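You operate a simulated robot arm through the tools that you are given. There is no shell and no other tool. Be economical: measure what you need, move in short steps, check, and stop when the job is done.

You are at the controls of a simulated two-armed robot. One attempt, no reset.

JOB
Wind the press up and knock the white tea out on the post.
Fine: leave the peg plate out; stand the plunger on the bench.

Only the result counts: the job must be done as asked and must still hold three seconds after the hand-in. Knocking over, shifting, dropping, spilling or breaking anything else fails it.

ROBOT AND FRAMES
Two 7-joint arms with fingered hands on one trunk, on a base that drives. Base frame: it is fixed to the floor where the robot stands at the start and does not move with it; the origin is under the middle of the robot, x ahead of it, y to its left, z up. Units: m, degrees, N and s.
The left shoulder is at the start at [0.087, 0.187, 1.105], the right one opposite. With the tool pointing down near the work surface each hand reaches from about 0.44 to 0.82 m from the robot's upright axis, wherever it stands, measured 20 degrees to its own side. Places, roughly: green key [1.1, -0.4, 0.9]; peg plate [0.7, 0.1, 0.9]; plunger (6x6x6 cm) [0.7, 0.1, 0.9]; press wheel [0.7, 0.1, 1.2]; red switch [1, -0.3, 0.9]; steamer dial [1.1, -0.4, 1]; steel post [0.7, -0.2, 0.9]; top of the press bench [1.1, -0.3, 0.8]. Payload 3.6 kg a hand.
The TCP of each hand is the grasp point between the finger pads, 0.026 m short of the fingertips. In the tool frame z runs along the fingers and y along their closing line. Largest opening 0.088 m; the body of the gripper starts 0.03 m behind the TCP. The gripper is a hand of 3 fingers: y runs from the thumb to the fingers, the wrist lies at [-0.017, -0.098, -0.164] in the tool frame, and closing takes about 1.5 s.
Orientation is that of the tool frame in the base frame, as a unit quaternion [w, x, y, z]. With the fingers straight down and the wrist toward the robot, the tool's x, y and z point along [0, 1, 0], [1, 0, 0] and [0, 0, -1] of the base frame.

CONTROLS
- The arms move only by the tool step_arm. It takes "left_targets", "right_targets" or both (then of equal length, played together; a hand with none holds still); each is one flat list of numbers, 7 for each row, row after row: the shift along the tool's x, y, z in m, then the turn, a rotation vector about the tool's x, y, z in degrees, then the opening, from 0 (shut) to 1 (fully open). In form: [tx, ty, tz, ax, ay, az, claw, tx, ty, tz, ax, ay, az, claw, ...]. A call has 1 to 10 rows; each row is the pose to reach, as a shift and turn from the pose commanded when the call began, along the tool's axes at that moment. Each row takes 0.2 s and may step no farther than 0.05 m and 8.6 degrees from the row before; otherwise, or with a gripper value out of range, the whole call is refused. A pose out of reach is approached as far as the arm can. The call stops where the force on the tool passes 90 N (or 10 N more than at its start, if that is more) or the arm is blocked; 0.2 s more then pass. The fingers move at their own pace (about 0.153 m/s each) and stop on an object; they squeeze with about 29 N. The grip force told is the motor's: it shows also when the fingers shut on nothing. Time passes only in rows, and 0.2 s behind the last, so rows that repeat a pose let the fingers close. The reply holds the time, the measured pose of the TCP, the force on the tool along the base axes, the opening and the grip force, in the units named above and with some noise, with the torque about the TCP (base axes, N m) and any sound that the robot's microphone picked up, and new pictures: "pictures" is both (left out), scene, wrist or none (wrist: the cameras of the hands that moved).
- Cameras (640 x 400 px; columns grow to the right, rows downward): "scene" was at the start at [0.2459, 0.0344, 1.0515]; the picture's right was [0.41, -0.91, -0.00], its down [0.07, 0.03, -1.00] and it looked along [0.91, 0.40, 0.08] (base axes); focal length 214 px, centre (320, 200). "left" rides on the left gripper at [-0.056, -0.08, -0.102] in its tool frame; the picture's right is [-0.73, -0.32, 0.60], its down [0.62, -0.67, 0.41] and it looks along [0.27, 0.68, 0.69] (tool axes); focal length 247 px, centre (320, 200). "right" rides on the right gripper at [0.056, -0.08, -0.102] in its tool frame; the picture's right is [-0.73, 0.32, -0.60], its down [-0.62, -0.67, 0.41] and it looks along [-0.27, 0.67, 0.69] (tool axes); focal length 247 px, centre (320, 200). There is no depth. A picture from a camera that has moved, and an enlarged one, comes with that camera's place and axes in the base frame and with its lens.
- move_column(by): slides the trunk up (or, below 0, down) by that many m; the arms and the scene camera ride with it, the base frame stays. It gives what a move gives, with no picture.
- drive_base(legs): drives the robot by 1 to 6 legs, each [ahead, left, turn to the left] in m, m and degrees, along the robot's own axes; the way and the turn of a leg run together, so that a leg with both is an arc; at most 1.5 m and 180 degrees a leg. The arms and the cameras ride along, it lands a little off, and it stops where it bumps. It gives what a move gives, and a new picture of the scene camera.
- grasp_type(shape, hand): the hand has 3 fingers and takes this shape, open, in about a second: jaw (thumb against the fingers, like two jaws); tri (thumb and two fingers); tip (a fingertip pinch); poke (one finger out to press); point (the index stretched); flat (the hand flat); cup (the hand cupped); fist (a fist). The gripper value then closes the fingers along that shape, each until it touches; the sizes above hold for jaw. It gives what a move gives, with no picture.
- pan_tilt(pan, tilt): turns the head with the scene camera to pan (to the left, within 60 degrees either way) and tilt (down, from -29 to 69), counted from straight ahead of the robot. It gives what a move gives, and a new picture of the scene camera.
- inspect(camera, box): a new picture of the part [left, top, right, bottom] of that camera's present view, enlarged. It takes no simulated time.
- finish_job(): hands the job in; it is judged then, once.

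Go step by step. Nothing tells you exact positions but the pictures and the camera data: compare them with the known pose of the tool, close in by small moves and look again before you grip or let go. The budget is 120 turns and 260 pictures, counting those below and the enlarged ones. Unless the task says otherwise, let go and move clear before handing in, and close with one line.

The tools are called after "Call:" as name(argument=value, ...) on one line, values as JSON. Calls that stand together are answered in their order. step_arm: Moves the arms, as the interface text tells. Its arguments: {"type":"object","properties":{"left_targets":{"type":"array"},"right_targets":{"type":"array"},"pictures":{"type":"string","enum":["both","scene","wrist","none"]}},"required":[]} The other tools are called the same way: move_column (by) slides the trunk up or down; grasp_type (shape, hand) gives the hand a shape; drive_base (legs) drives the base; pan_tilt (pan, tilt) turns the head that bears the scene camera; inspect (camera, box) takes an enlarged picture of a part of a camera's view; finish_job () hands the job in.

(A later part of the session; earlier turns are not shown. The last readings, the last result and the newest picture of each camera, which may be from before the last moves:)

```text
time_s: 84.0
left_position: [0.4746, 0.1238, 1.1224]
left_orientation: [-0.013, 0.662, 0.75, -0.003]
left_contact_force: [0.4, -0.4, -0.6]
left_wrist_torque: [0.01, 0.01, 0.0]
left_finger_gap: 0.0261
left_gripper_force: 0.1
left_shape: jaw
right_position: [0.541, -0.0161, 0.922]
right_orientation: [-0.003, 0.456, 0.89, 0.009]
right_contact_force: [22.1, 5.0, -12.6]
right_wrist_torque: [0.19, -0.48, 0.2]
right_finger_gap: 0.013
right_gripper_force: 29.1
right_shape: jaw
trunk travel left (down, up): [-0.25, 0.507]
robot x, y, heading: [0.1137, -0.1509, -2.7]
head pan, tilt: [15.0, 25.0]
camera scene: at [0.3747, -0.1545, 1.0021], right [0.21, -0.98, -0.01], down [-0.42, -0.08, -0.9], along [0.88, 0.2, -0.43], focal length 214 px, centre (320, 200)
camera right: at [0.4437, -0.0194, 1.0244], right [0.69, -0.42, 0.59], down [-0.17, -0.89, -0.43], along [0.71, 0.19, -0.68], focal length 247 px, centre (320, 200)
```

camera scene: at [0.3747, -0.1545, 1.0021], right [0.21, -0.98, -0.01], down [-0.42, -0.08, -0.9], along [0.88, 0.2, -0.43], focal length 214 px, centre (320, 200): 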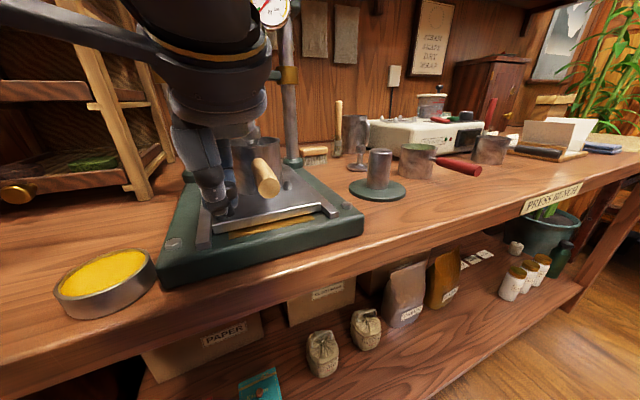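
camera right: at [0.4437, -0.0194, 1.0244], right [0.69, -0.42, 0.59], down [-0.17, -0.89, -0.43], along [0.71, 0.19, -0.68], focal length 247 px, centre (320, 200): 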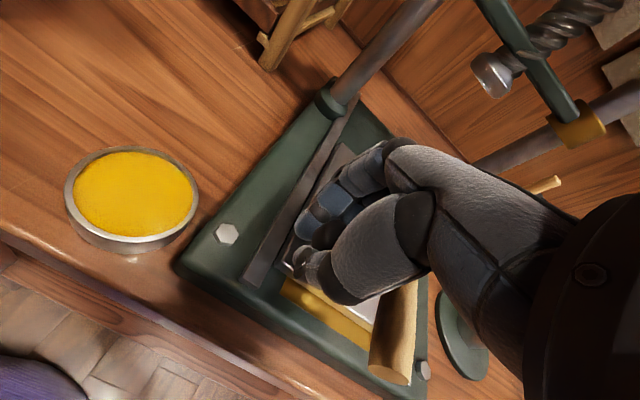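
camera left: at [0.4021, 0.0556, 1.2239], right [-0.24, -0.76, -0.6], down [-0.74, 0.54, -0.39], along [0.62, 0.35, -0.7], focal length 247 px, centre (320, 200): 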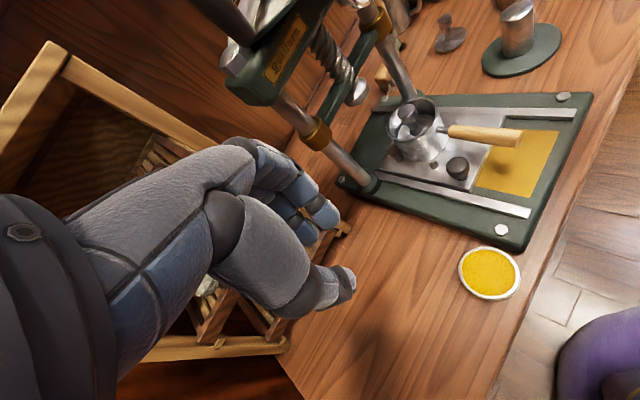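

The plate is out near the end of its rails. I'll release the knob, rise, and look at the mould.

Call:
step_arm(right_targets=[0.002, 0.003, 0, 0, 0, 0, 0.45, 0.004, 0.003, 0, 0, 0, 0, 0.5, 0.004, 0.003, -0.03, 0, 0, 0, 0.5, 0.004, 0.003, -0.07, 0, 0, 0, 0.5, 0.004, -0.02, -0.11, 0, 0, 0, 0.5, 0.004, -0.05, -0.14, 0, 0, 0, 0.6], pictures="both")

Call:
inspect(camera="scene", box=[150, 100, 350, 260])

Call:
inspect(camera="left", box=[320, 0, 640, 250])

```text
time_s: 85.4
left_position: [0.4738, 0.1231, 1.1217]
left_orientation: [-0.014, 0.663, 0.749, -0.003]
left_contact_force: [-1.1, 0.4, 0.1]
left_wrist_torque: [0.05, -0.01, 0.01]
left_finger_gap: 0.0264
left_gripper_force: 0.0
left_shape: jaw
right_position: [0.4959, -0.0444, 1.061]
right_orientation: [-0.005, 0.453, 0.892, 0.006]
right_contact_force: [-0.1, -0.3, -0.5]
right_wrist_torque: [-0.02, -0.01, 0.02]
right_finger_gap: 0.0525
right_gripper_force: 0.1
right_shape: jaw
trunk travel left (down, up): [-0.25, 0.507]
robot x, y, heading: [0.1091, -0.1549, -2.6]
head pan, tilt: [15.0, 25.0]
camera scene: at [0.3738, -0.1542, 1.0024], right [0.21, -0.98, -0.01], down [-0.42, -0.08, -0.9], along [0.88, 0.2, -0.43], focal length 214 px, centre (320, 200)
camera right: at [0.3989, -0.0487, 1.1638], right [0.69, -0.41, 0.59], down [-0.17, -0.89, -0.42], along [0.7, 0.19, -0.69], focal length 247 px, centre (320, 200)
```

scene: 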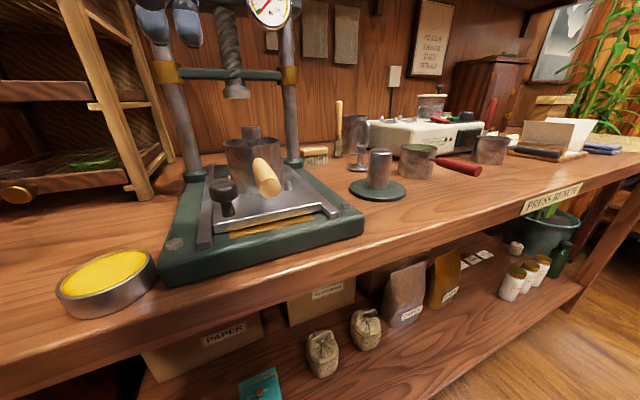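
right: 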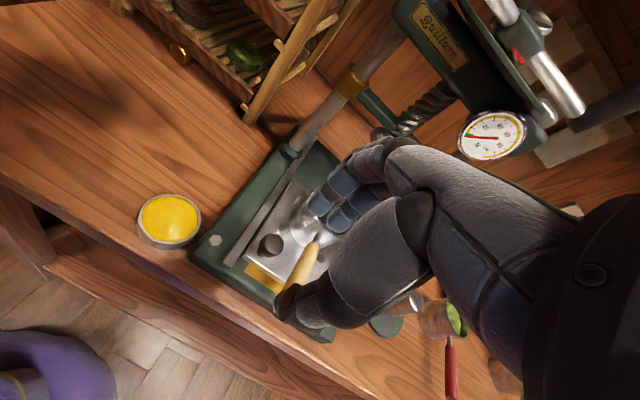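

```text
2.50 times, centred on (250, 180) of scene
camera zoom: at [0.3738, -0.1542, 1.0024], right [0.21, -0.98, -0.01], down [-0.42, -0.08, -0.9], along [0.88, 0.2, -0.43], focal length 536 px, centre (495, 250)
```

zoom: 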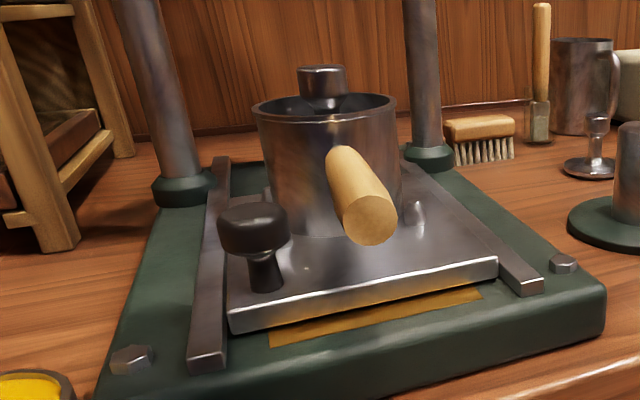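

```text
1.60 times, centred on (480, 125) of left
camera zoom: at [0.4033, 0.0557, 1.2227], right [-0.24, -0.76, -0.6], down [-0.75, 0.54, -0.39], along [0.62, 0.36, -0.7], focal length 395 px, centre (64, 320)
```

zoom: 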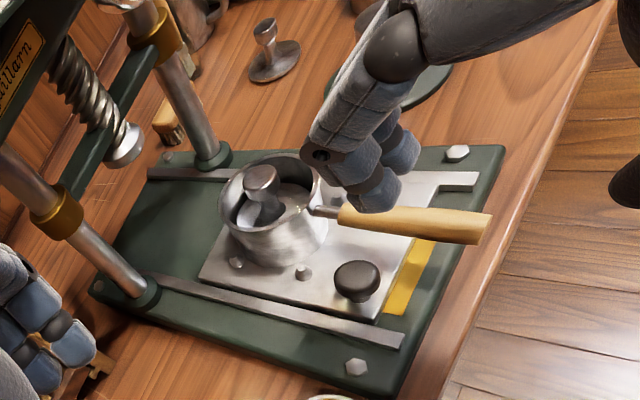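

With the plate out, the plunger head is at about [0.630, -0.008, top z 0.967]. I'll bring the right hand over it.

Call:
step_arm(right_targets=[-0.012, 0.032, 0, 0, 0, 0, 0.6, -0.025, 0.065, 0, 0, 0, 0, 0.6, -0.037, 0.097, 0.01, 0, 0, 0, 0.6, -0.05, 0.13, 0.03, 0, 0, 0, 0.6], pictures="both")

Call:
inspect(camera="left", box=[320, 0, 640, 250])

Call:
inspect(camera="scene", box=[150, 80, 350, 240])

```text
time_s: 86.4
left_position: [0.4739, 0.1222, 1.1211]
left_orientation: [-0.013, 0.663, 0.749, -0.003]
left_contact_force: [-1.0, -0.3, -0.9]
left_wrist_torque: [-0.01, -0.01, -0.01]
left_finger_gap: 0.0265
left_gripper_force: 0.1
left_shape: jaw
right_position: [0.6301, -0.0075, 1.0322]
right_orientation: [-0.004, 0.453, 0.891, 0.006]
right_contact_force: [-0.4, -0.7, 0.1]
right_wrist_torque: [-0.01, -0.01, 0.01]
right_finger_gap: 0.0526
right_gripper_force: 0.1
right_shape: jaw
trunk travel left (down, up): [-0.25, 0.507]
robot x, y, heading: [0.1145, -0.1544, -2.9]
head pan, tilt: [15.0, 25.0]
camera scene: at [0.3738, -0.1542, 1.0024], right [0.21, -0.98, -0.01], down [-0.42, -0.08, -0.9], along [0.88, 0.2, -0.43], focal length 214 px, centre (320, 200)
camera right: at [0.5333, -0.0117, 1.1348], right [0.69, -0.42, 0.59], down [-0.17, -0.89, -0.42], along [0.7, 0.19, -0.69], focal length 247 px, centre (320, 200)
```

scene: 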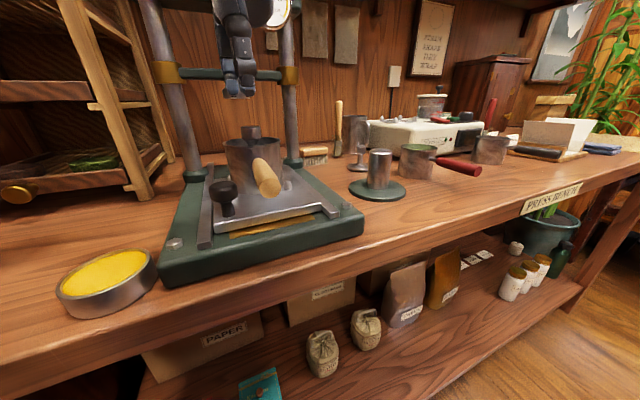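
right: 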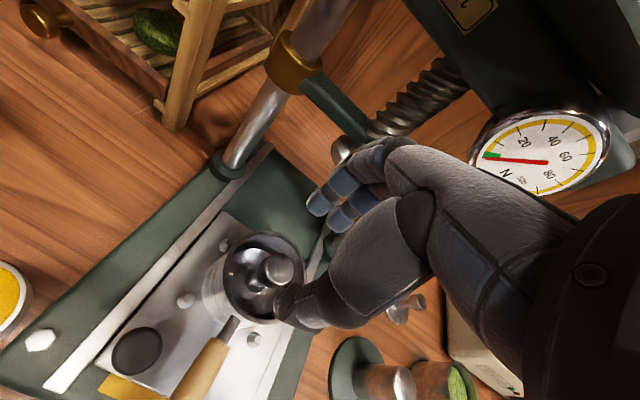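

```text
1.60 times, centred on (480, 125) of left
camera zoom: at [0.4033, 0.0557, 1.2227], right [-0.24, -0.76, -0.6], down [-0.75, 0.54, -0.39], along [0.62, 0.36, -0.7], focal length 395 px, centre (64, 320)
```

zoom: 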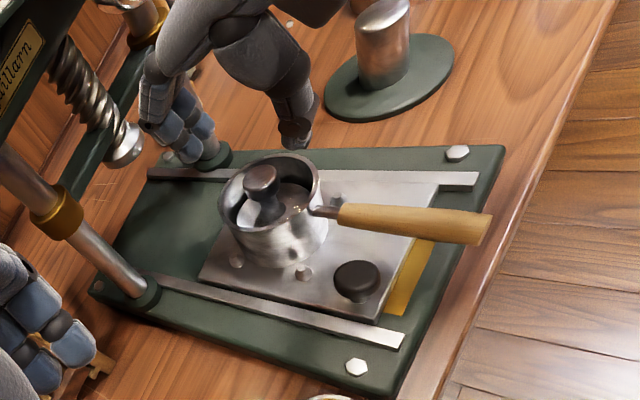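

```text
2.50 times, centred on (250, 160) of scene
camera zoom: at [0.3738, -0.1542, 1.0024], right [0.21, -0.98, -0.01], down [-0.42, -0.08, -0.9], along [0.88, 0.2, -0.43], focal length 536 px, centre (495, 300)
```

zoom: 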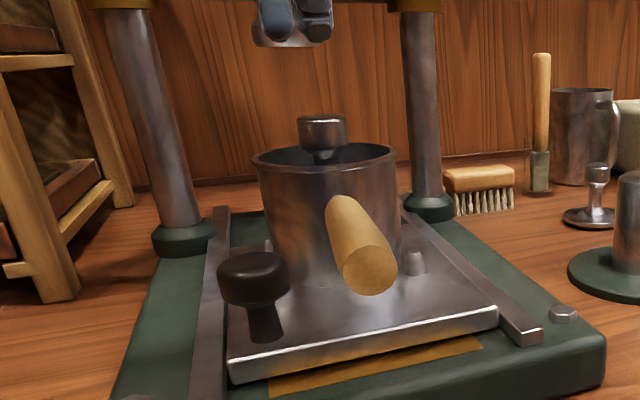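

Aligned. I'll lower to the plunger head with fingertips just above the rim, and grip.

Call:
step_arm(right_targets=[0, 0, 0.025, 0, 0, 0, 0.5, 0, 0, 0.045, 0, 0, 0, 0.5, 0, 0, 0.056, 0, 0, 0, 0.5, 0, 0, 0.056, 0, 0, 0, 0, 0, 0, 0.056, 0, 0, 0, 0, 0, 0, 0.056, 0, 0, 0, 0], pictures="wrist")

Call:
inspect(camera="scene", box=[150, 80, 350, 240])

```text
time_s: 87.8
left_position: [0.4732, 0.122, 1.1213]
left_orientation: [-0.014, 0.663, 0.748, -0.003]
left_contact_force: [0.6, -0.4, -0.1]
left_wrist_torque: [-0.01, 0.0, 0.03]
left_finger_gap: 0.0266
left_gripper_force: 0.1
left_shape: jaw
right_position: [0.6299, -0.0059, 0.9802]
right_orientation: [-0.003, 0.454, 0.891, 0.01]
right_contact_force: [3.7, -2.2, 33.4]
right_wrist_torque: [-0.44, 0.52, 0.21]
right_finger_gap: 0.0199
right_gripper_force: 28.5
right_shape: jaw
trunk travel left (down, up): [-0.25, 0.507]
robot x, y, heading: [0.1093, -0.1546, -2.9]
head pan, tilt: [15.0, 25.0]
camera right: at [0.5332, -0.0108, 1.0826], right [0.69, -0.42, 0.59], down [-0.17, -0.89, -0.43], along [0.7, 0.19, -0.68], focal length 247 px, centre (320, 200)
```

right: 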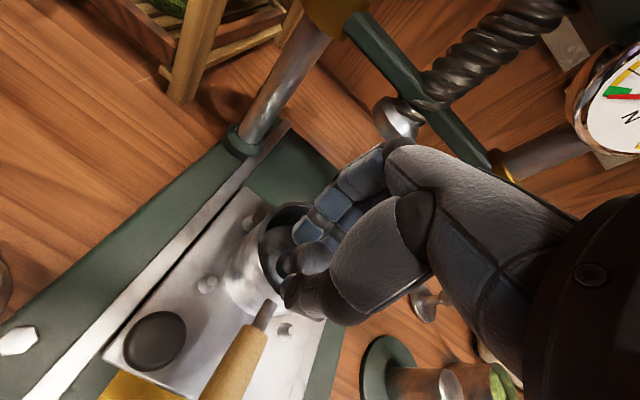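

```text
2.50 times, centred on (250, 160) of scene
camera zoom: at [0.3733, -0.1542, 1.0027], right [0.21, -0.98, -0.01], down [-0.42, -0.08, -0.9], along [0.88, 0.2, -0.43], focal length 536 px, centre (495, 300)
```

zoom: 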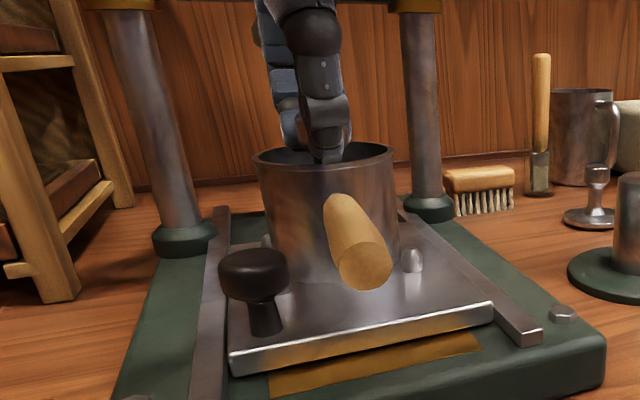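

The head is gripped at a 20 mm gap. I'll lift slowly and see whether only the plunger comes.

Call:
step_arm(right_targets=[0, 0, -0.01, 0, 0, 0, 0, 0, 0, -0.02, 0, 0, 0, 0, 0, 0, -0.03, 0, 0, 0, 0], pictures="none")

Call:
inspect(camera="scene", box=[150, 80, 350, 240])

Call:
inspect(camera="left", box=[320, 0, 640, 250])

```text
time_s: 88.6
left_position: [0.4745, 0.1212, 1.1206]
left_orientation: [-0.013, 0.663, 0.749, -0.003]
left_contact_force: [0.3, 0.1, -0.6]
left_wrist_torque: [0.0, 0.02, 0.01]
left_finger_gap: 0.0264
left_gripper_force: 0.1
left_shape: jaw
right_position: [0.63, -0.0067, 1.0057]
right_orientation: [-0.006, 0.453, 0.891, 0.005]
right_contact_force: [-0.6, -0.4, -2.0]
right_wrist_torque: [-0.02, -0.02, -0.04]
right_finger_gap: 0.0186
right_gripper_force: 28.8
right_shape: jaw
trunk travel left (down, up): [-0.25, 0.507]
robot x, y, heading: [0.1135, -0.1501, -2.7]
head pan, tilt: [15.0, 25.0]
```

```text
2.50 times, centred on (250, 160) of scene
camera zoom: at [0.3739, -0.1542, 1.0024], right [0.21, -0.98, -0.01], down [-0.42, -0.08, -0.9], along [0.88, 0.2, -0.43], focal length 536 px, centre (495, 300)
```

zoom: 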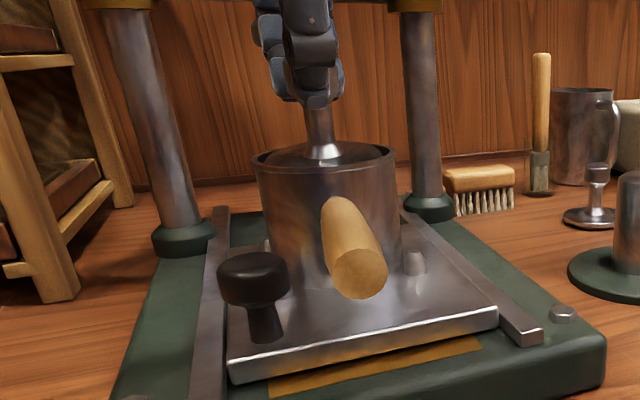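

```text
1.60 times, centred on (480, 125) of left
camera zoom: at [0.4033, 0.0557, 1.2228], right [-0.24, -0.76, -0.6], down [-0.75, 0.54, -0.39], along [0.62, 0.36, -0.7], focal length 395 px, centre (64, 320)
```

zoom: 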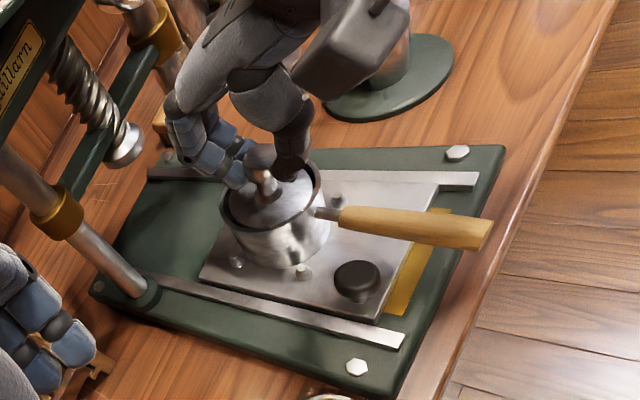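

The plunger came out alone and the mould stayed. Triangulating puts the bench top at about z 0.862 and the post at [0.731, -0.18]. A free spot on the bench is about [0.70, -0.275], so I'll carry the plunger there high.

Call:
step_arm(right_targets=[0, 0, -0.04, 0, 0, 0, 0, 0, 0, -0.075, 0, 0, 0, 0, -0.037, -0.0145, -0.075, 0, 0, 0, 0, -0.0736, -0.029, -0.075, 0, 0, 0, 0, -0.1104, -0.0436, -0.075, 0, 0, 0, 0, -0.147, -0.058, -0.075, 0, 0, 0, 0, -0.184, -0.0726, -0.075, 0, 0, 0, 0, -0.221, -0.087, -0.075, 0, 0, 0, 0, -0.2576, -0.1017, -0.075, 0, 0, 0, 0], pictures="both")

Call:
inspect(camera="left", box=[320, 0, 640, 250])

```text
time_s: 90.6
left_position: [0.4738, 0.123, 1.121]
left_orientation: [-0.013, 0.663, 0.749, -0.004]
left_contact_force: [-0.3, -0.1, 0.3]
left_wrist_torque: [0.0, 0.02, -0.04]
left_finger_gap: 0.0262
left_gripper_force: 0.0
left_shape: jaw
right_position: [0.6989, -0.277, 1.0756]
right_orientation: [-0.004, 0.454, 0.891, 0.006]
right_contact_force: [0.7, -0.9, -2.8]
right_wrist_torque: [-0.04, -0.01, 0.02]
right_finger_gap: 0.0187
right_gripper_force: 29.0
right_shape: jaw
trunk travel left (down, up): [-0.25, 0.507]
robot x, y, heading: [0.1116, -0.1562, -2.8]
head pan, tilt: [15.0, 25.0]
camera scene: at [0.3737, -0.1543, 1.0025], right [0.21, -0.98, -0.01], down [-0.42, -0.08, -0.9], along [0.88, 0.2, -0.43], focal length 214 px, centre (320, 200)
camera right: at [0.6024, -0.2807, 1.1789], right [0.69, -0.42, 0.59], down [-0.17, -0.89, -0.42], along [0.7, 0.19, -0.69], focal length 247 px, centre (320, 200)
```

scene: 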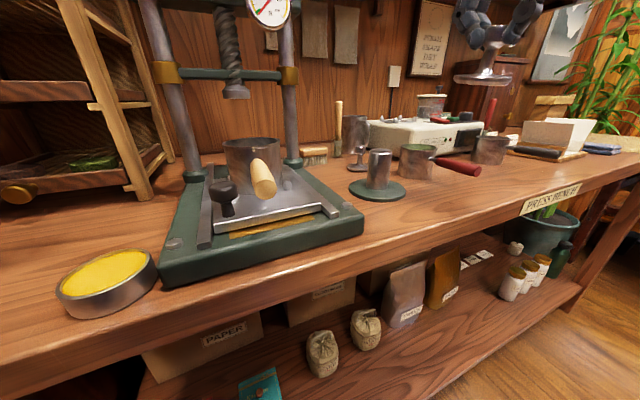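
right: 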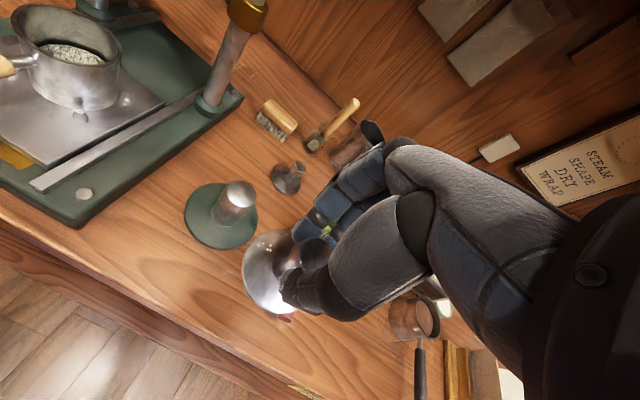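

```text
1.60 times, centred on (480, 125) of left
camera zoom: at [0.4034, 0.0558, 1.2228], right [-0.24, -0.76, -0.6], down [-0.75, 0.54, -0.39], along [0.62, 0.36, -0.7], focal length 395 px, centre (64, 320)
```

zoom: 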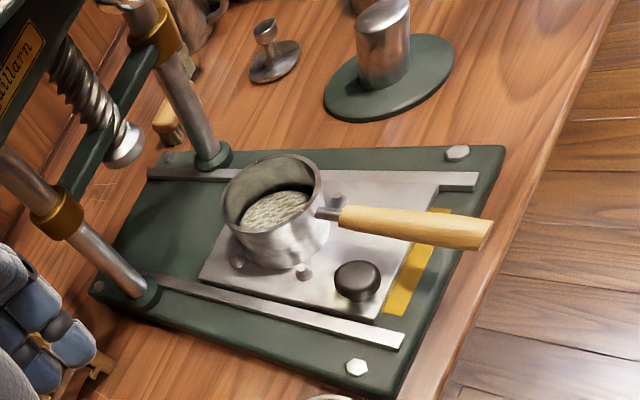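

The mould now shows pale white tea inside. The plunger hangs over the free spot, so I'll lower it.

Call:
step_arm(right_targets=[0, 0, 0.035, 0, 0, 0, 0, 0, 0, 0.07, 0, 0, 0, 0, 0, 0, 0.105, 0, 0, 0, 0, 0, 0, 0.13, 0, 0, 0, 0], pictures="both")

Call:
inspect(camera="scene", box=[330, 100, 530, 260])

```text
time_s: 91.6
left_position: [0.4733, 0.123, 1.1197]
left_orientation: [-0.013, 0.662, 0.749, -0.003]
left_contact_force: [-0.1, -0.3, -0.3]
left_wrist_torque: [-0.05, 0.01, 0.04]
left_finger_gap: 0.0264
left_gripper_force: 0.0
left_shape: jaw
right_position: [0.6977, -0.2749, 0.9456]
right_orientation: [-0.005, 0.454, 0.891, 0.006]
right_contact_force: [-0.1, -0.3, -1.0]
right_wrist_torque: [-0.01, 0.01, 0.02]
right_finger_gap: 0.0182
right_gripper_force: 29.1
right_shape: jaw
trunk travel left (down, up): [-0.25, 0.507]
robot x, y, heading: [0.1077, -0.1545, -2.9]
head pan, tilt: [15.0, 25.0]
camera scene: at [0.3736, -0.1543, 1.0025], right [0.21, -0.98, -0.01], down [-0.42, -0.08, -0.9], along [0.88, 0.2, -0.43], focal length 214 px, centre (320, 200)
camera right: at [0.6014, -0.2787, 1.0487], right [0.69, -0.42, 0.59], down [-0.17, -0.89, -0.42], along [0.7, 0.19, -0.69], focal length 247 px, centre (320, 200)
```

scene: 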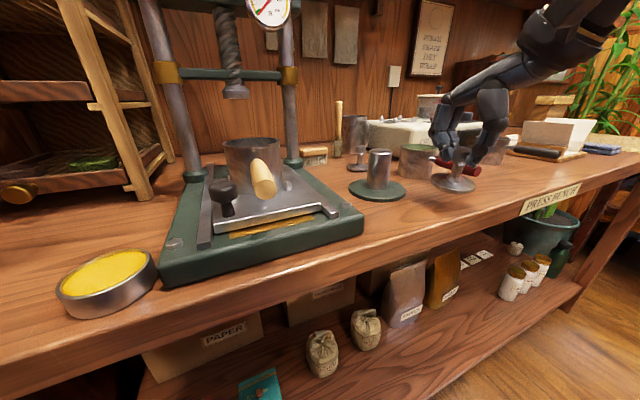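
right: 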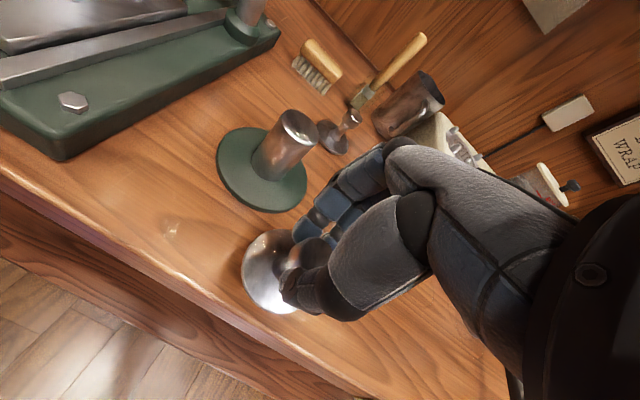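

```text
2.50 times, centred on (430, 180) of scene
camera zoom: at [0.3736, -0.1543, 1.0025], right [0.21, -0.98, -0.01], down [-0.42, -0.08, -0.9], along [0.88, 0.2, -0.43], focal length 536 px, centre (45, 250)
```

zoom: 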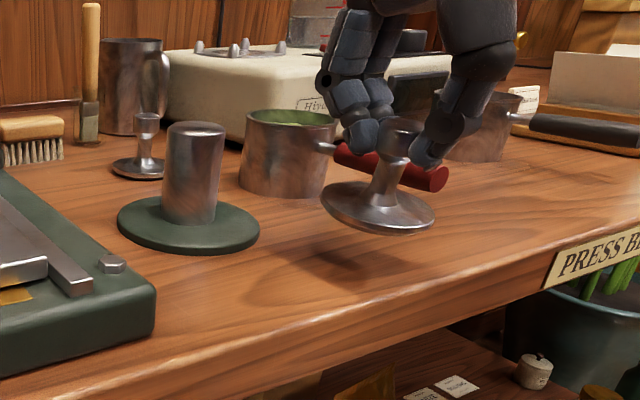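

Call:
step_arm(right_targets=[0, 0, 0.008, 0, 0, 0, 0, 0, 0, 0.014, 0, 0, 0, 0, 0, 0, 0.02, 0, 0, 0, 0], pictures="none")

Call:
inspect(camera="scene", box=[330, 100, 530, 260])

```text
time_s: 92.4
left_position: [0.4736, 0.122, 1.121]
left_orientation: [-0.012, 0.663, 0.749, -0.003]
left_contact_force: [0.2, 0.2, 0.5]
left_wrist_torque: [0.0, -0.01, 0.01]
left_finger_gap: 0.0266
left_gripper_force: 0.1
left_shape: jaw
right_position: [0.6977, -0.2732, 0.9259]
right_orientation: [-0.004, 0.454, 0.891, 0.007]
right_contact_force: [0.5, 0.3, -1.9]
right_wrist_torque: [0.02, -0.03, 0.0]
right_finger_gap: 0.0185
right_gripper_force: 29.2
right_shape: jaw
trunk travel left (down, up): [-0.25, 0.507]
robot x, y, heading: [0.1119, -0.153, -3.1]
head pan, tilt: [15.0, 25.0]
```

```text
2.50 times, centred on (430, 180) of scene
camera zoom: at [0.3736, -0.1543, 1.0025], right [0.21, -0.98, -0.01], down [-0.42, -0.08, -0.9], along [0.88, 0.2, -0.43], focal length 536 px, centre (45, 250)
```

zoom: 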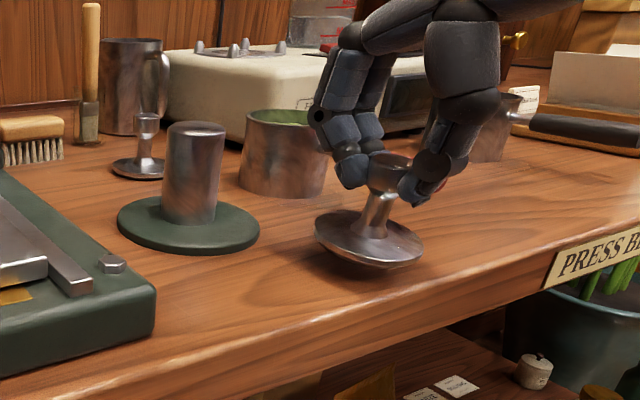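

Call:
step_arm(right_targets=[0, 0, 0.005, 0, 0, 0, 0, 0, 0, 0.008, 0, 0, 0, 0], pictures="none")

Call:
inspect(camera="scene", box=[330, 100, 530, 260])

```text
time_s: 93.0
left_position: [0.4737, 0.1219, 1.1208]
left_orientation: [-0.014, 0.662, 0.749, -0.003]
left_contact_force: [0.2, 0.8, 0.2]
left_wrist_torque: [0.02, 0.0, -0.04]
left_finger_gap: 0.0265
left_gripper_force: 0.0
left_shape: jaw
right_position: [0.6993, -0.2732, 0.9182]
right_orientation: [-0.006, 0.454, 0.891, 0.005]
right_contact_force: [0.8, -0.3, -1.8]
right_wrist_torque: [0.02, -0.03, 0.0]
right_finger_gap: 0.0185
right_gripper_force: 29.4
right_shape: jaw
trunk travel left (down, up): [-0.25, 0.507]
robot x, y, heading: [0.1137, -0.1554, -2.8]
head pan, tilt: [15.0, 25.0]
```

```text
2.50 times, centred on (430, 180) of scene
camera zoom: at [0.3737, -0.1543, 1.0025], right [0.21, -0.98, -0.01], down [-0.42, -0.08, -0.9], along [0.88, 0.2, -0.43], focal length 536 px, centre (45, 250)
```

zoom: 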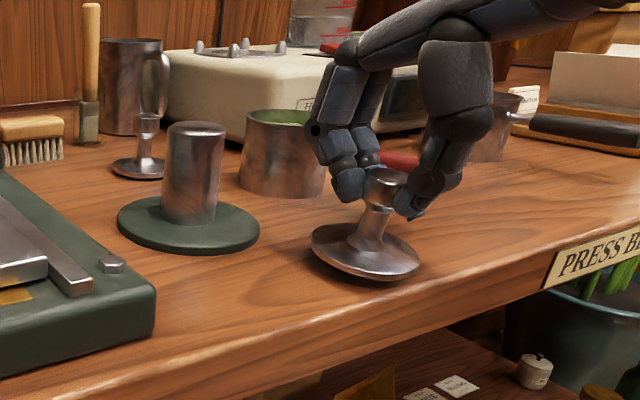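

Call:
step_arm(right_targets=[0, 0, 0.005, 0, 0, 0, 0, 0, 0, 0.009, 0, 0, 0, 0], pictures="none")

Call:
inspect(camera="scene", box=[330, 100, 530, 260])

```text
time_s: 93.6
left_position: [0.4736, 0.1212, 1.1212]
left_orientation: [-0.013, 0.662, 0.749, -0.004]
left_contact_force: [-0.2, 0.3, -1.0]
left_wrist_torque: [0.0, -0.01, 0.0]
left_finger_gap: 0.0265
left_gripper_force: 0.0
left_shape: jaw
right_position: [0.6995, -0.273, 0.9122]
right_orientation: [-0.004, 0.454, 0.891, 0.009]
right_contact_force: [2.5, 1.3, 8.0]
right_wrist_torque: [-0.03, 0.09, 0.03]
right_finger_gap: 0.0186
right_gripper_force: 28.8
right_shape: jaw
trunk travel left (down, up): [-0.25, 0.507]
robot x, y, heading: [0.1135, -0.1595, -2.9]
head pan, tilt: [15.0, 25.0]
```

```text
2.50 times, centred on (430, 180) of scene
camera zoom: at [0.3735, -0.1542, 1.0026], right [0.21, -0.98, -0.01], down [-0.42, -0.08, -0.9], along [0.88, 0.2, -0.43], focal length 536 px, centre (45, 250)
```

zoom: 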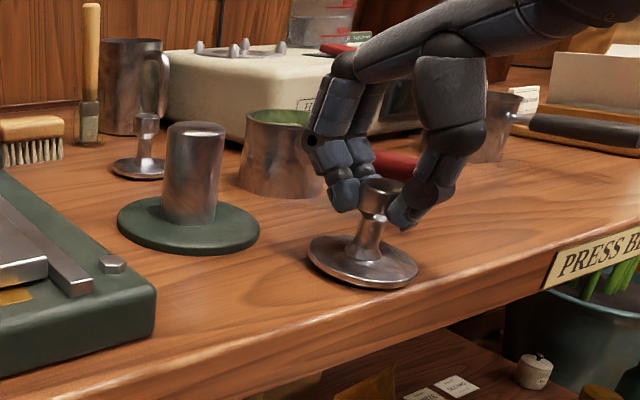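

Contact. I'll press a touch more to level it, then open and rise straight up.

Call:
step_arm(right_targets=[0, 0, 0.004, 0, 0, 0, 0, 0, 0, 0.004, 0, 0, 0, 0.25, 0, 0, 0.004, 0, 0, 0, 0.45, 0, 0, -0.01, 0, 0, 0, 0.5, 0, 0, -0.04, 0, 0, 0, 0.5, 0, 0, -0.08, 0, 0, 0, 0.5, 0, 0, -0.12, 0, 0, 0, 0.6], pictures="both")

Call:
inspect(camera="scene", box=[330, 100, 530, 260])

```text
time_s: 95.2
left_position: [0.4738, 0.122, 1.1209]
left_orientation: [-0.013, 0.663, 0.749, -0.004]
left_contact_force: [0.4, -0.1, -0.3]
left_wrist_torque: [0.01, 0.02, -0.01]
left_finger_gap: 0.0264
left_gripper_force: 0.1
left_shape: jaw
right_position: [0.6978, -0.2763, 1.0314]
right_orientation: [-0.006, 0.454, 0.891, 0.007]
right_contact_force: [-0.3, 0.0, 0.1]
right_wrist_torque: [-0.01, -0.01, 0.0]
right_finger_gap: 0.0525
right_gripper_force: 0.2
right_shape: jaw
trunk travel left (down, up): [-0.25, 0.507]
robot x, y, heading: [0.1118, -0.1562, -2.9]
head pan, tilt: [15.0, 25.0]
camera scene: at [0.3736, -0.1542, 1.0025], right [0.21, -0.98, -0.01], down [-0.42, -0.08, -0.9], along [0.88, 0.2, -0.43], focal length 214 px, centre (320, 200)
camera right: at [0.6016, -0.2799, 1.1345], right [0.69, -0.42, 0.59], down [-0.17, -0.89, -0.42], along [0.7, 0.19, -0.69], focal length 247 px, centre (320, 200)
```

scene: 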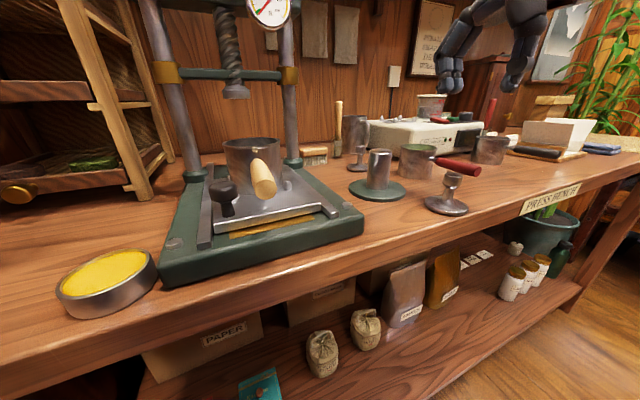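
right: 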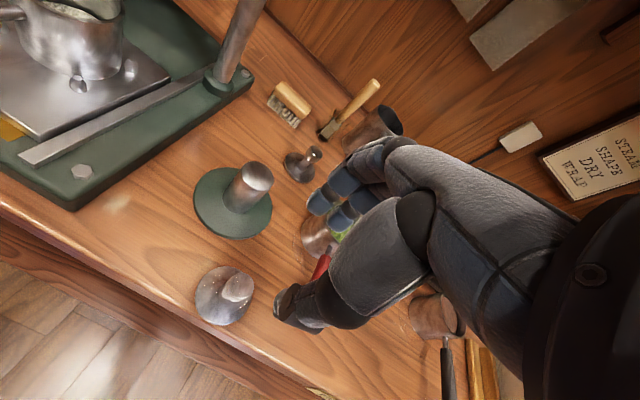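

```text
2.50 times, centred on (430, 180) of scene
camera zoom: at [0.3736, -0.1542, 1.0025], right [0.21, -0.98, -0.01], down [-0.42, -0.08, -0.9], along [0.88, 0.2, -0.43], focal length 536 px, centre (45, 250)
```

zoom: 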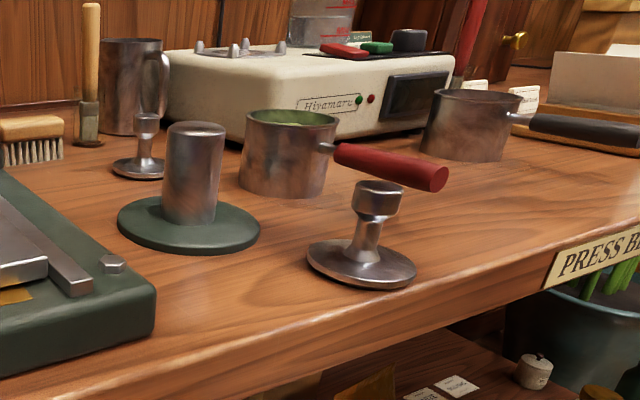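

The plunger stands on the bench and the post is at about [0.737, -0.182, top 0.928]. Next is the mould: centre about [0.628, -0.008], rim z 0.95. I'll come over it with the hand turned so thumb and fingers miss the handle.

Call:
step_arm(right_targets=[0.037, 0.0145, 0, 0, 0, -6.3, 0.8, 0.0736, 0.029, 0, 0, 0, -12.6, 1, 0.1104, 0.0436, 0, 0, 0, -18.9, 1, 0.147, 0.058, 0, 0, 0, -25.2, 1, 0.184, 0.0726, 0, 0, 0, -31.5, 1, 0.221, 0.087, 0.005, 0, 0, -37.8, 1, 0.2576, 0.1017, 0.012, 0, 0, -44, 1], pictures="both")

Call:
inspect(camera="scene", box=[150, 60, 350, 220])

Call:
inspect(camera="left", box=[320, 0, 640, 250])

```text
time_s: 96.8
left_position: [0.4747, 0.1228, 1.1204]
left_orientation: [-0.013, 0.663, 0.749, -0.003]
left_contact_force: [0.1, 0.5, 0.0]
left_wrist_torque: [0.03, 0.02, -0.01]
left_finger_gap: 0.0264
left_gripper_force: 0.0
left_shape: jaw
right_position: [0.6567, -0.1132, 1.032]
right_orientation: [-0.004, 0.236, 0.972, 0.008]
right_contact_force: [-0.3, -0.6, 1.2]
right_wrist_torque: [0.01, -0.02, -0.03]
right_finger_gap: 0.0877
right_gripper_force: 0.1
right_shape: jaw
right hand out of reach, approached as far as the arm can: row 5, 6, 7
trunk travel left (down, up): [-0.25, 0.507]
robot x, y, heading: [0.1122, -0.1574, -2.7]
head pan, tilt: [15.0, 25.0]
camera scene: at [0.3738, -0.1542, 1.0024], right [0.21, -0.98, -0.01], down [-0.42, -0.08, -0.9], along [0.88, 0.2, -0.43], focal length 214 px, centre (320, 200)
camera right: at [0.5717, -0.1616, 1.1338], right [0.8, -0.06, 0.6], down [0.25, -0.87, -0.43], along [0.55, 0.49, -0.68], focal length 247 px, centre (320, 200)
```

scene: 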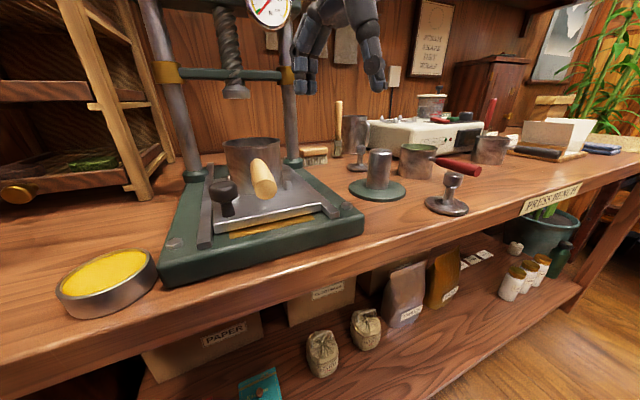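
right: 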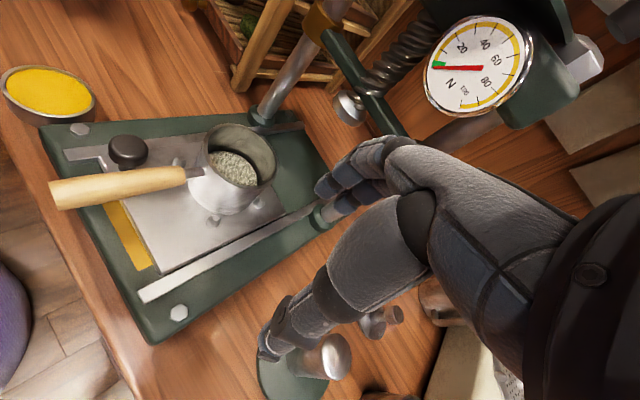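

```text
2.50 times, centred on (250, 140) of scene
camera zoom: at [0.3738, -0.1542, 1.0024], right [0.21, -0.98, -0.01], down [-0.42, -0.08, -0.9], along [0.88, 0.2, -0.43], focal length 536 px, centre (495, 350)
```

zoom: 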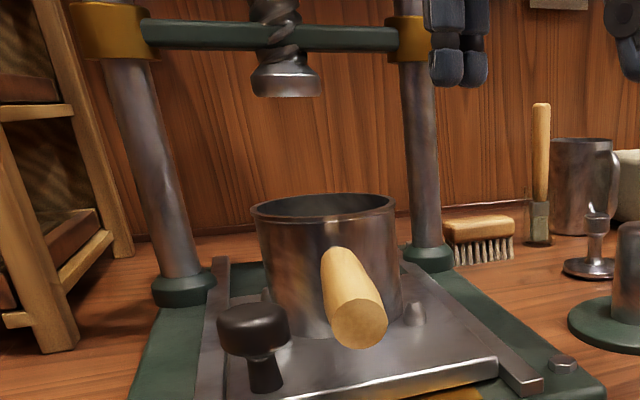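

```text
1.60 times, centred on (480, 125) of left
camera zoom: at [0.4034, 0.0559, 1.2228], right [-0.24, -0.76, -0.6], down [-0.75, 0.54, -0.39], along [0.62, 0.36, -0.7], focal length 395 px, centre (64, 320)
```

zoom: 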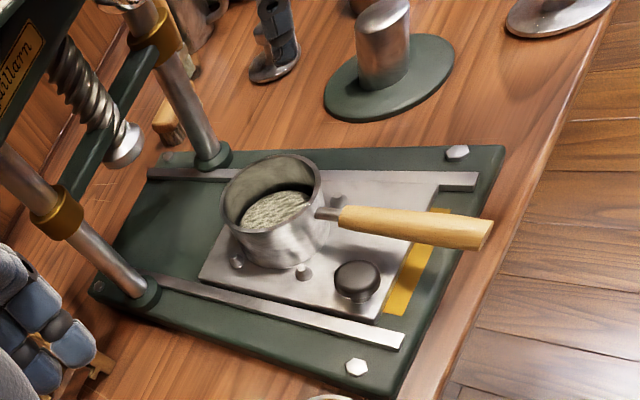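

The right wrist can't turn that far, but the left hand reaches this grip naturally. I'll retreat the right hand first.

Call:
step_arm(right_targets=[0.002, -0.014, -0.006, 0, 0, 8.5, 1, 0.004, -0.028, -0.012, 0, 0, 17, 1, 0.006, -0.042, -0.018, 0, 0, 25.5, 1, 0.008, -0.056, -0.024, 0, 0, 34, 1, 0.009, -0.07, -0.03, 0, 0, 42.5, 1, 0.01, -0.083, -0.035, 0, 0, 51, 1, 0.0116, -0.0955, -0.04, 0, 0, 59, 1], pictures="none")

```text
time_s: 98.4
left_position: [0.4746, 0.1226, 1.12]
left_orientation: [-0.013, 0.663, 0.749, -0.003]
left_contact_force: [-0.7, -0.6, -0.2]
left_wrist_torque: [-0.01, 0.04, 0.01]
left_finger_gap: 0.0264
left_gripper_force: 0.0
left_shape: jaw
right_position: [0.6032, -0.194, 1.0703]
right_orientation: [-0.006, 0.685, 0.728, 0.005]
right_contact_force: [-0.6, 0.3, 0.3]
right_wrist_torque: [-0.02, -0.02, -0.01]
right_finger_gap: 0.0879
right_gripper_force: 0.1
right_shape: jaw
trunk travel left (down, up): [-0.25, 0.507]
robot x, y, heading: [0.1164, -0.1491, -3.1]
head pan, tilt: [15.0, 25.0]
```

Call:
step_arm(right_targets=[-0.038, -0.017, -0.013, 0, 0, 0, 1, -0.076, -0.034, -0.026, 0, 0, 0, 1, -0.114, -0.05, -0.04, 0, 0, 0, 1, -0.152, -0.067, -0.053, 0, 0, 0, 1, -0.19, -0.084, -0.067, 0, 0, 0, 1, -0.226, -0.1, -0.08, 0, 0, 0, 1, -0.226, -0.1, -0.08, 0, 0, 0, 1, -0.226, -0.1, -0.08, 0, 0, 0, 1], left_targets=[0, 0, 0.03, 0, 0, 0, 0.5, 0, 0, 0.065, 0, 0, 0, 0.7, -0.02, 0.02, 0.085, 0, 0, 5, 1, -0.045, 0.045, 0.1, 0, 0, 10, 1, -0.072, 0.07, 0.11, 0, 0, 16, 1, -0.098, 0.093, 0.11, 0, 0, 21, 1, -0.123, 0.115, 0.11, 0, 0, 26, 1, -0.148, 0.137, 0.11, 0, 0, 31, 1], pictures="both")

Call:
inspect(camera="scene", box=[150, 60, 350, 220])

```text
time_s: 100.2
left_position: [0.6206, 0.0094, 1.0064]
left_orientation: [-0.005, 0.836, 0.549, -0.007]
left_contact_force: [0.1, -0.4, -0.3]
left_wrist_torque: [0.02, 0.02, 0.0]
left_finger_gap: 0.0883
left_gripper_force: 0.0
left_shape: jaw
left hand out of reach, approached as far as the arm can: row 1, 2, 3, 4
right_position: [0.5102, -0.4152, 1.1528]
right_orientation: [0.001, 0.683, 0.731, 0.002]
right_contact_force: [0.5, -0.5, 0.1]
right_wrist_torque: [-0.03, 0.0, 0.01]
right_finger_gap: 0.0876
right_gripper_force: 0.0
right_shape: jaw
trunk travel left (down, up): [-0.25, 0.507]
robot x, y, heading: [0.1117, -0.1501, -3.0]
head pan, tilt: [15.0, 25.0]
camera scene: at [0.3676, -0.1439, 1.0042], right [0.21, -0.98, 0.0], down [-0.41, -0.09, -0.91], along [0.89, 0.19, -0.42], focal length 214 px, centre (320, 200)
camera right: at [0.4275, -0.3661, 1.256], right [0.36, -0.71, 0.6], down [-0.62, -0.66, -0.42], along [0.69, -0.22, -0.69], focal length 247 px, centre (320, 200)
camera left: at [0.5259, -0.0105, 1.1095], right [-0.59, -0.55, -0.59], down [-0.37, 0.84, -0.4], along [0.71, -0.02, -0.7], focal length 247 px, centre (320, 200)
```

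scene: 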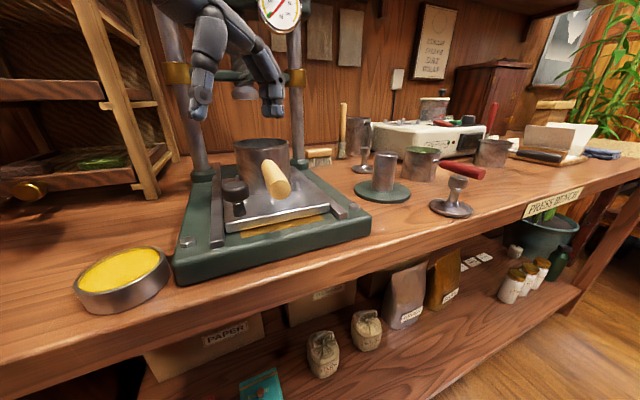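
right: 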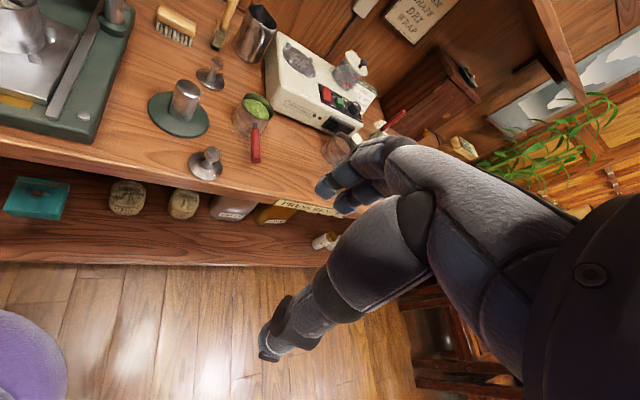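
left: 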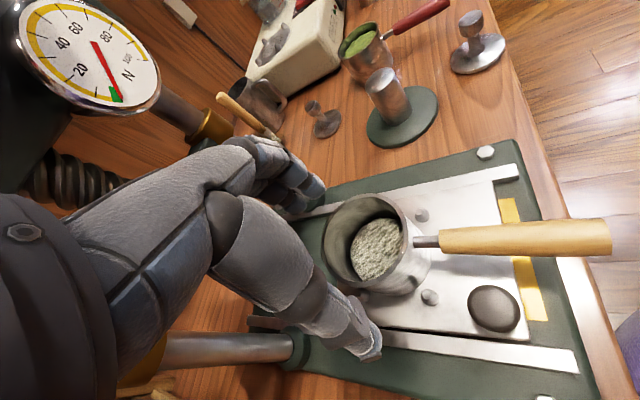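

```text
2.50 times, centred on (250, 140) of scene
camera zoom: at [0.3676, -0.1439, 1.0042], right [0.21, -0.98, 0.0], down [-0.41, -0.09, -0.91], along [0.89, 0.19, -0.42], focal length 536 px, centre (495, 350)
```

zoom: 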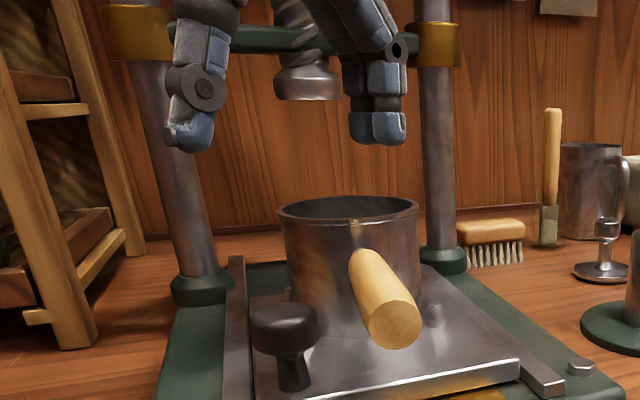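

The left hand is nearly over the mould. I'll zoom in to fix its centre precisely.

Call:
inspect(camera="left", box=[290, 160, 490, 340])

```text
2.22 times, centred on (390, 250) of left
camera zoom: at [0.5259, -0.0105, 1.1095], right [-0.59, -0.55, -0.59], down [-0.37, 0.84, -0.4], along [0.71, -0.02, -0.7], focal length 549 px, centre (164, 89)
```

zoom: 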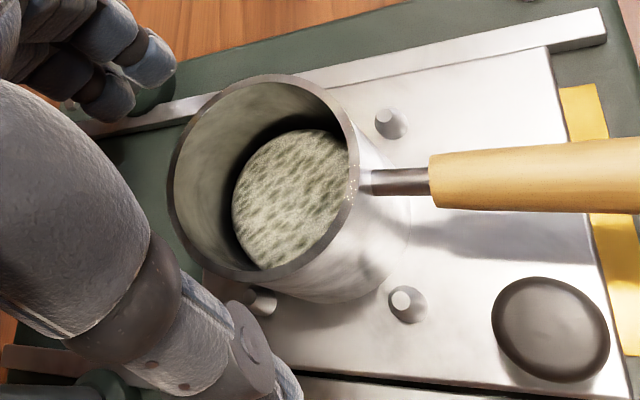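

Call:
step_arm(left_targets=[-0.012, 0.013, 0, 0, 0, 0, 1, -0.012, 0.013, 0.025, 0, 0, 0, 1], pictures="wrist")

Call:
inspect(camera="scene", box=[150, 60, 350, 220])

Call:
inspect(camera="right", box=[0, 0, 160, 100])

```text
time_s: 100.8
left_position: [0.6251, -0.0066, 0.9816]
left_orientation: [-0.004, 0.835, 0.549, -0.007]
left_contact_force: [0.2, -1.0, 0.5]
left_wrist_torque: [0.0, 0.03, -0.04]
left_finger_gap: 0.0877
left_gripper_force: 0.1
left_shape: jaw
right_position: [0.5109, -0.4147, 1.1529]
right_orientation: [-0.001, 0.683, 0.73, 0.002]
right_contact_force: [-0.4, 0.6, 1.0]
right_wrist_torque: [0.02, 0.01, -0.03]
right_finger_gap: 0.0877
right_gripper_force: 0.1
right_shape: jaw
trunk travel left (down, up): [-0.25, 0.507]
robot x, y, heading: [0.1121, -0.1557, -2.8]
head pan, tilt: [15.0, 25.0]
camera left: at [0.5321, -0.0268, 1.0844], right [-0.59, -0.55, -0.59], down [-0.37, 0.84, -0.4], along [0.71, -0.02, -0.7], focal length 247 px, centre (320, 200)
```

left: 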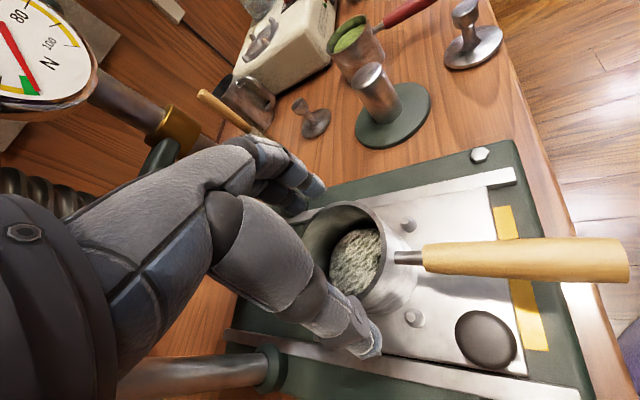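

```text
2.50 times, centred on (250, 140) of scene
camera zoom: at [0.3673, -0.1436, 1.0042], right [0.21, -0.98, 0.0], down [-0.41, -0.09, -0.91], along [0.89, 0.19, -0.42], focal length 536 px, centre (495, 350)
```

zoom: 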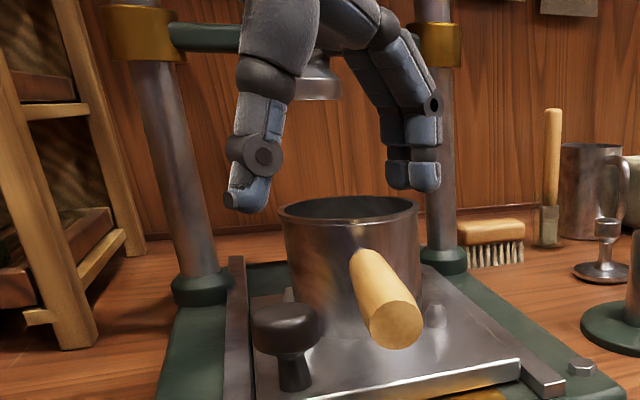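

```text
4.00 times, centred on (80, 50) of right
camera zoom: at [0.4271, -0.3655, 1.2562], right [0.36, -0.71, 0.6], down [-0.62, -0.66, -0.42], along [0.69, -0.22, -0.69], focal length 988 px, centre (1280, 800)
```

zoom: 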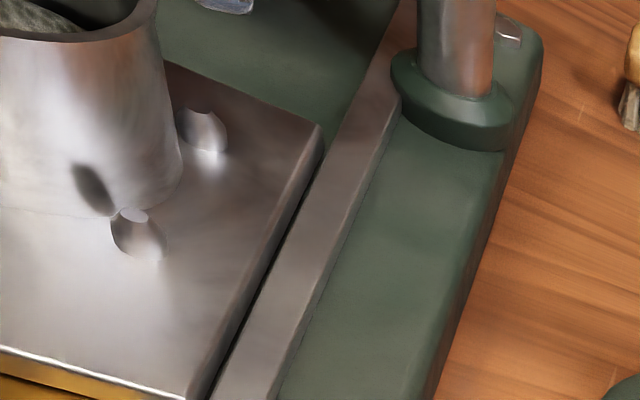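

Call:
step_arm(left_targets=[-0.002, 0.004, 0.01, 0, 0, 0, 1, -0.002, 0.004, 0.02, 0, 0, 0, 1, -0.002, 0.004, 0.03, 0, 0, 0, 1, -0.002, 0.004, 0.037, 0, 0, 0, 1], pictures="wrist")

Call:
inspect(camera="scene", box=[150, 60, 350, 220])

```text
time_s: 101.8
left_position: [0.6277, -0.0111, 0.9448]
left_orientation: [-0.005, 0.836, 0.549, -0.007]
left_contact_force: [-0.5, 0.5, 0.2]
left_wrist_torque: [0.04, 0.0, -0.02]
left_finger_gap: 0.0878
left_gripper_force: 0.2
left_shape: jaw
right_position: [0.5088, -0.4152, 1.1534]
right_orientation: [0.0, 0.683, 0.73, 0.002]
right_contact_force: [-0.2, 0.5, 0.2]
right_wrist_torque: [-0.01, -0.01, 0.02]
right_finger_gap: 0.0879
right_gripper_force: 0.1
right_shape: jaw
trunk travel left (down, up): [-0.25, 0.507]
robot x, y, heading: [0.1154, -0.1532, -2.4]
head pan, tilt: [15.0, 25.0]
camera left: at [0.5331, -0.0307, 1.048], right [-0.59, -0.55, -0.59], down [-0.37, 0.84, -0.4], along [0.71, -0.02, -0.7], focal length 247 px, centre (320, 200)
```

left: 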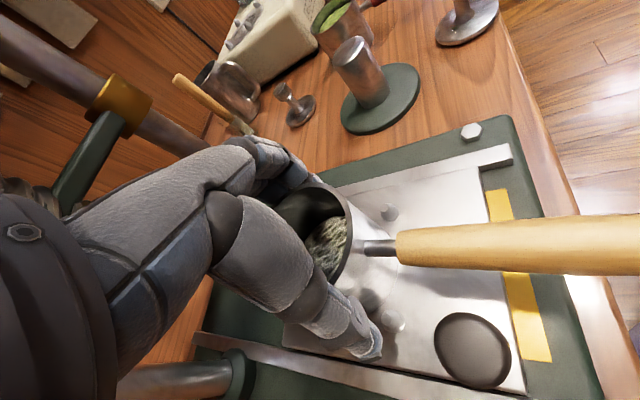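

```text
2.50 times, centred on (250, 140) of scene
camera zoom: at [0.3671, -0.1439, 1.0043], right [0.21, -0.98, 0.0], down [-0.41, -0.09, -0.91], along [0.89, 0.19, -0.42], focal length 536 px, centre (495, 350)
```

zoom: 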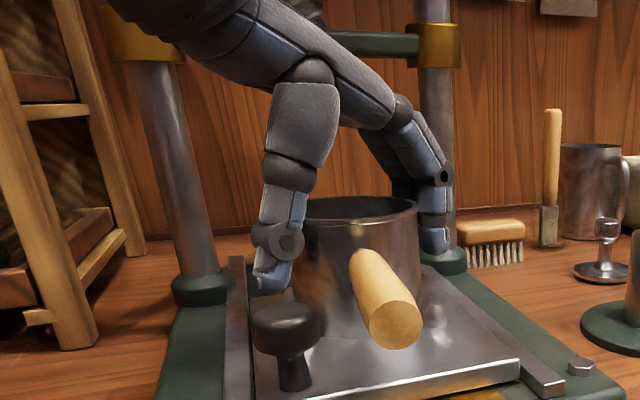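

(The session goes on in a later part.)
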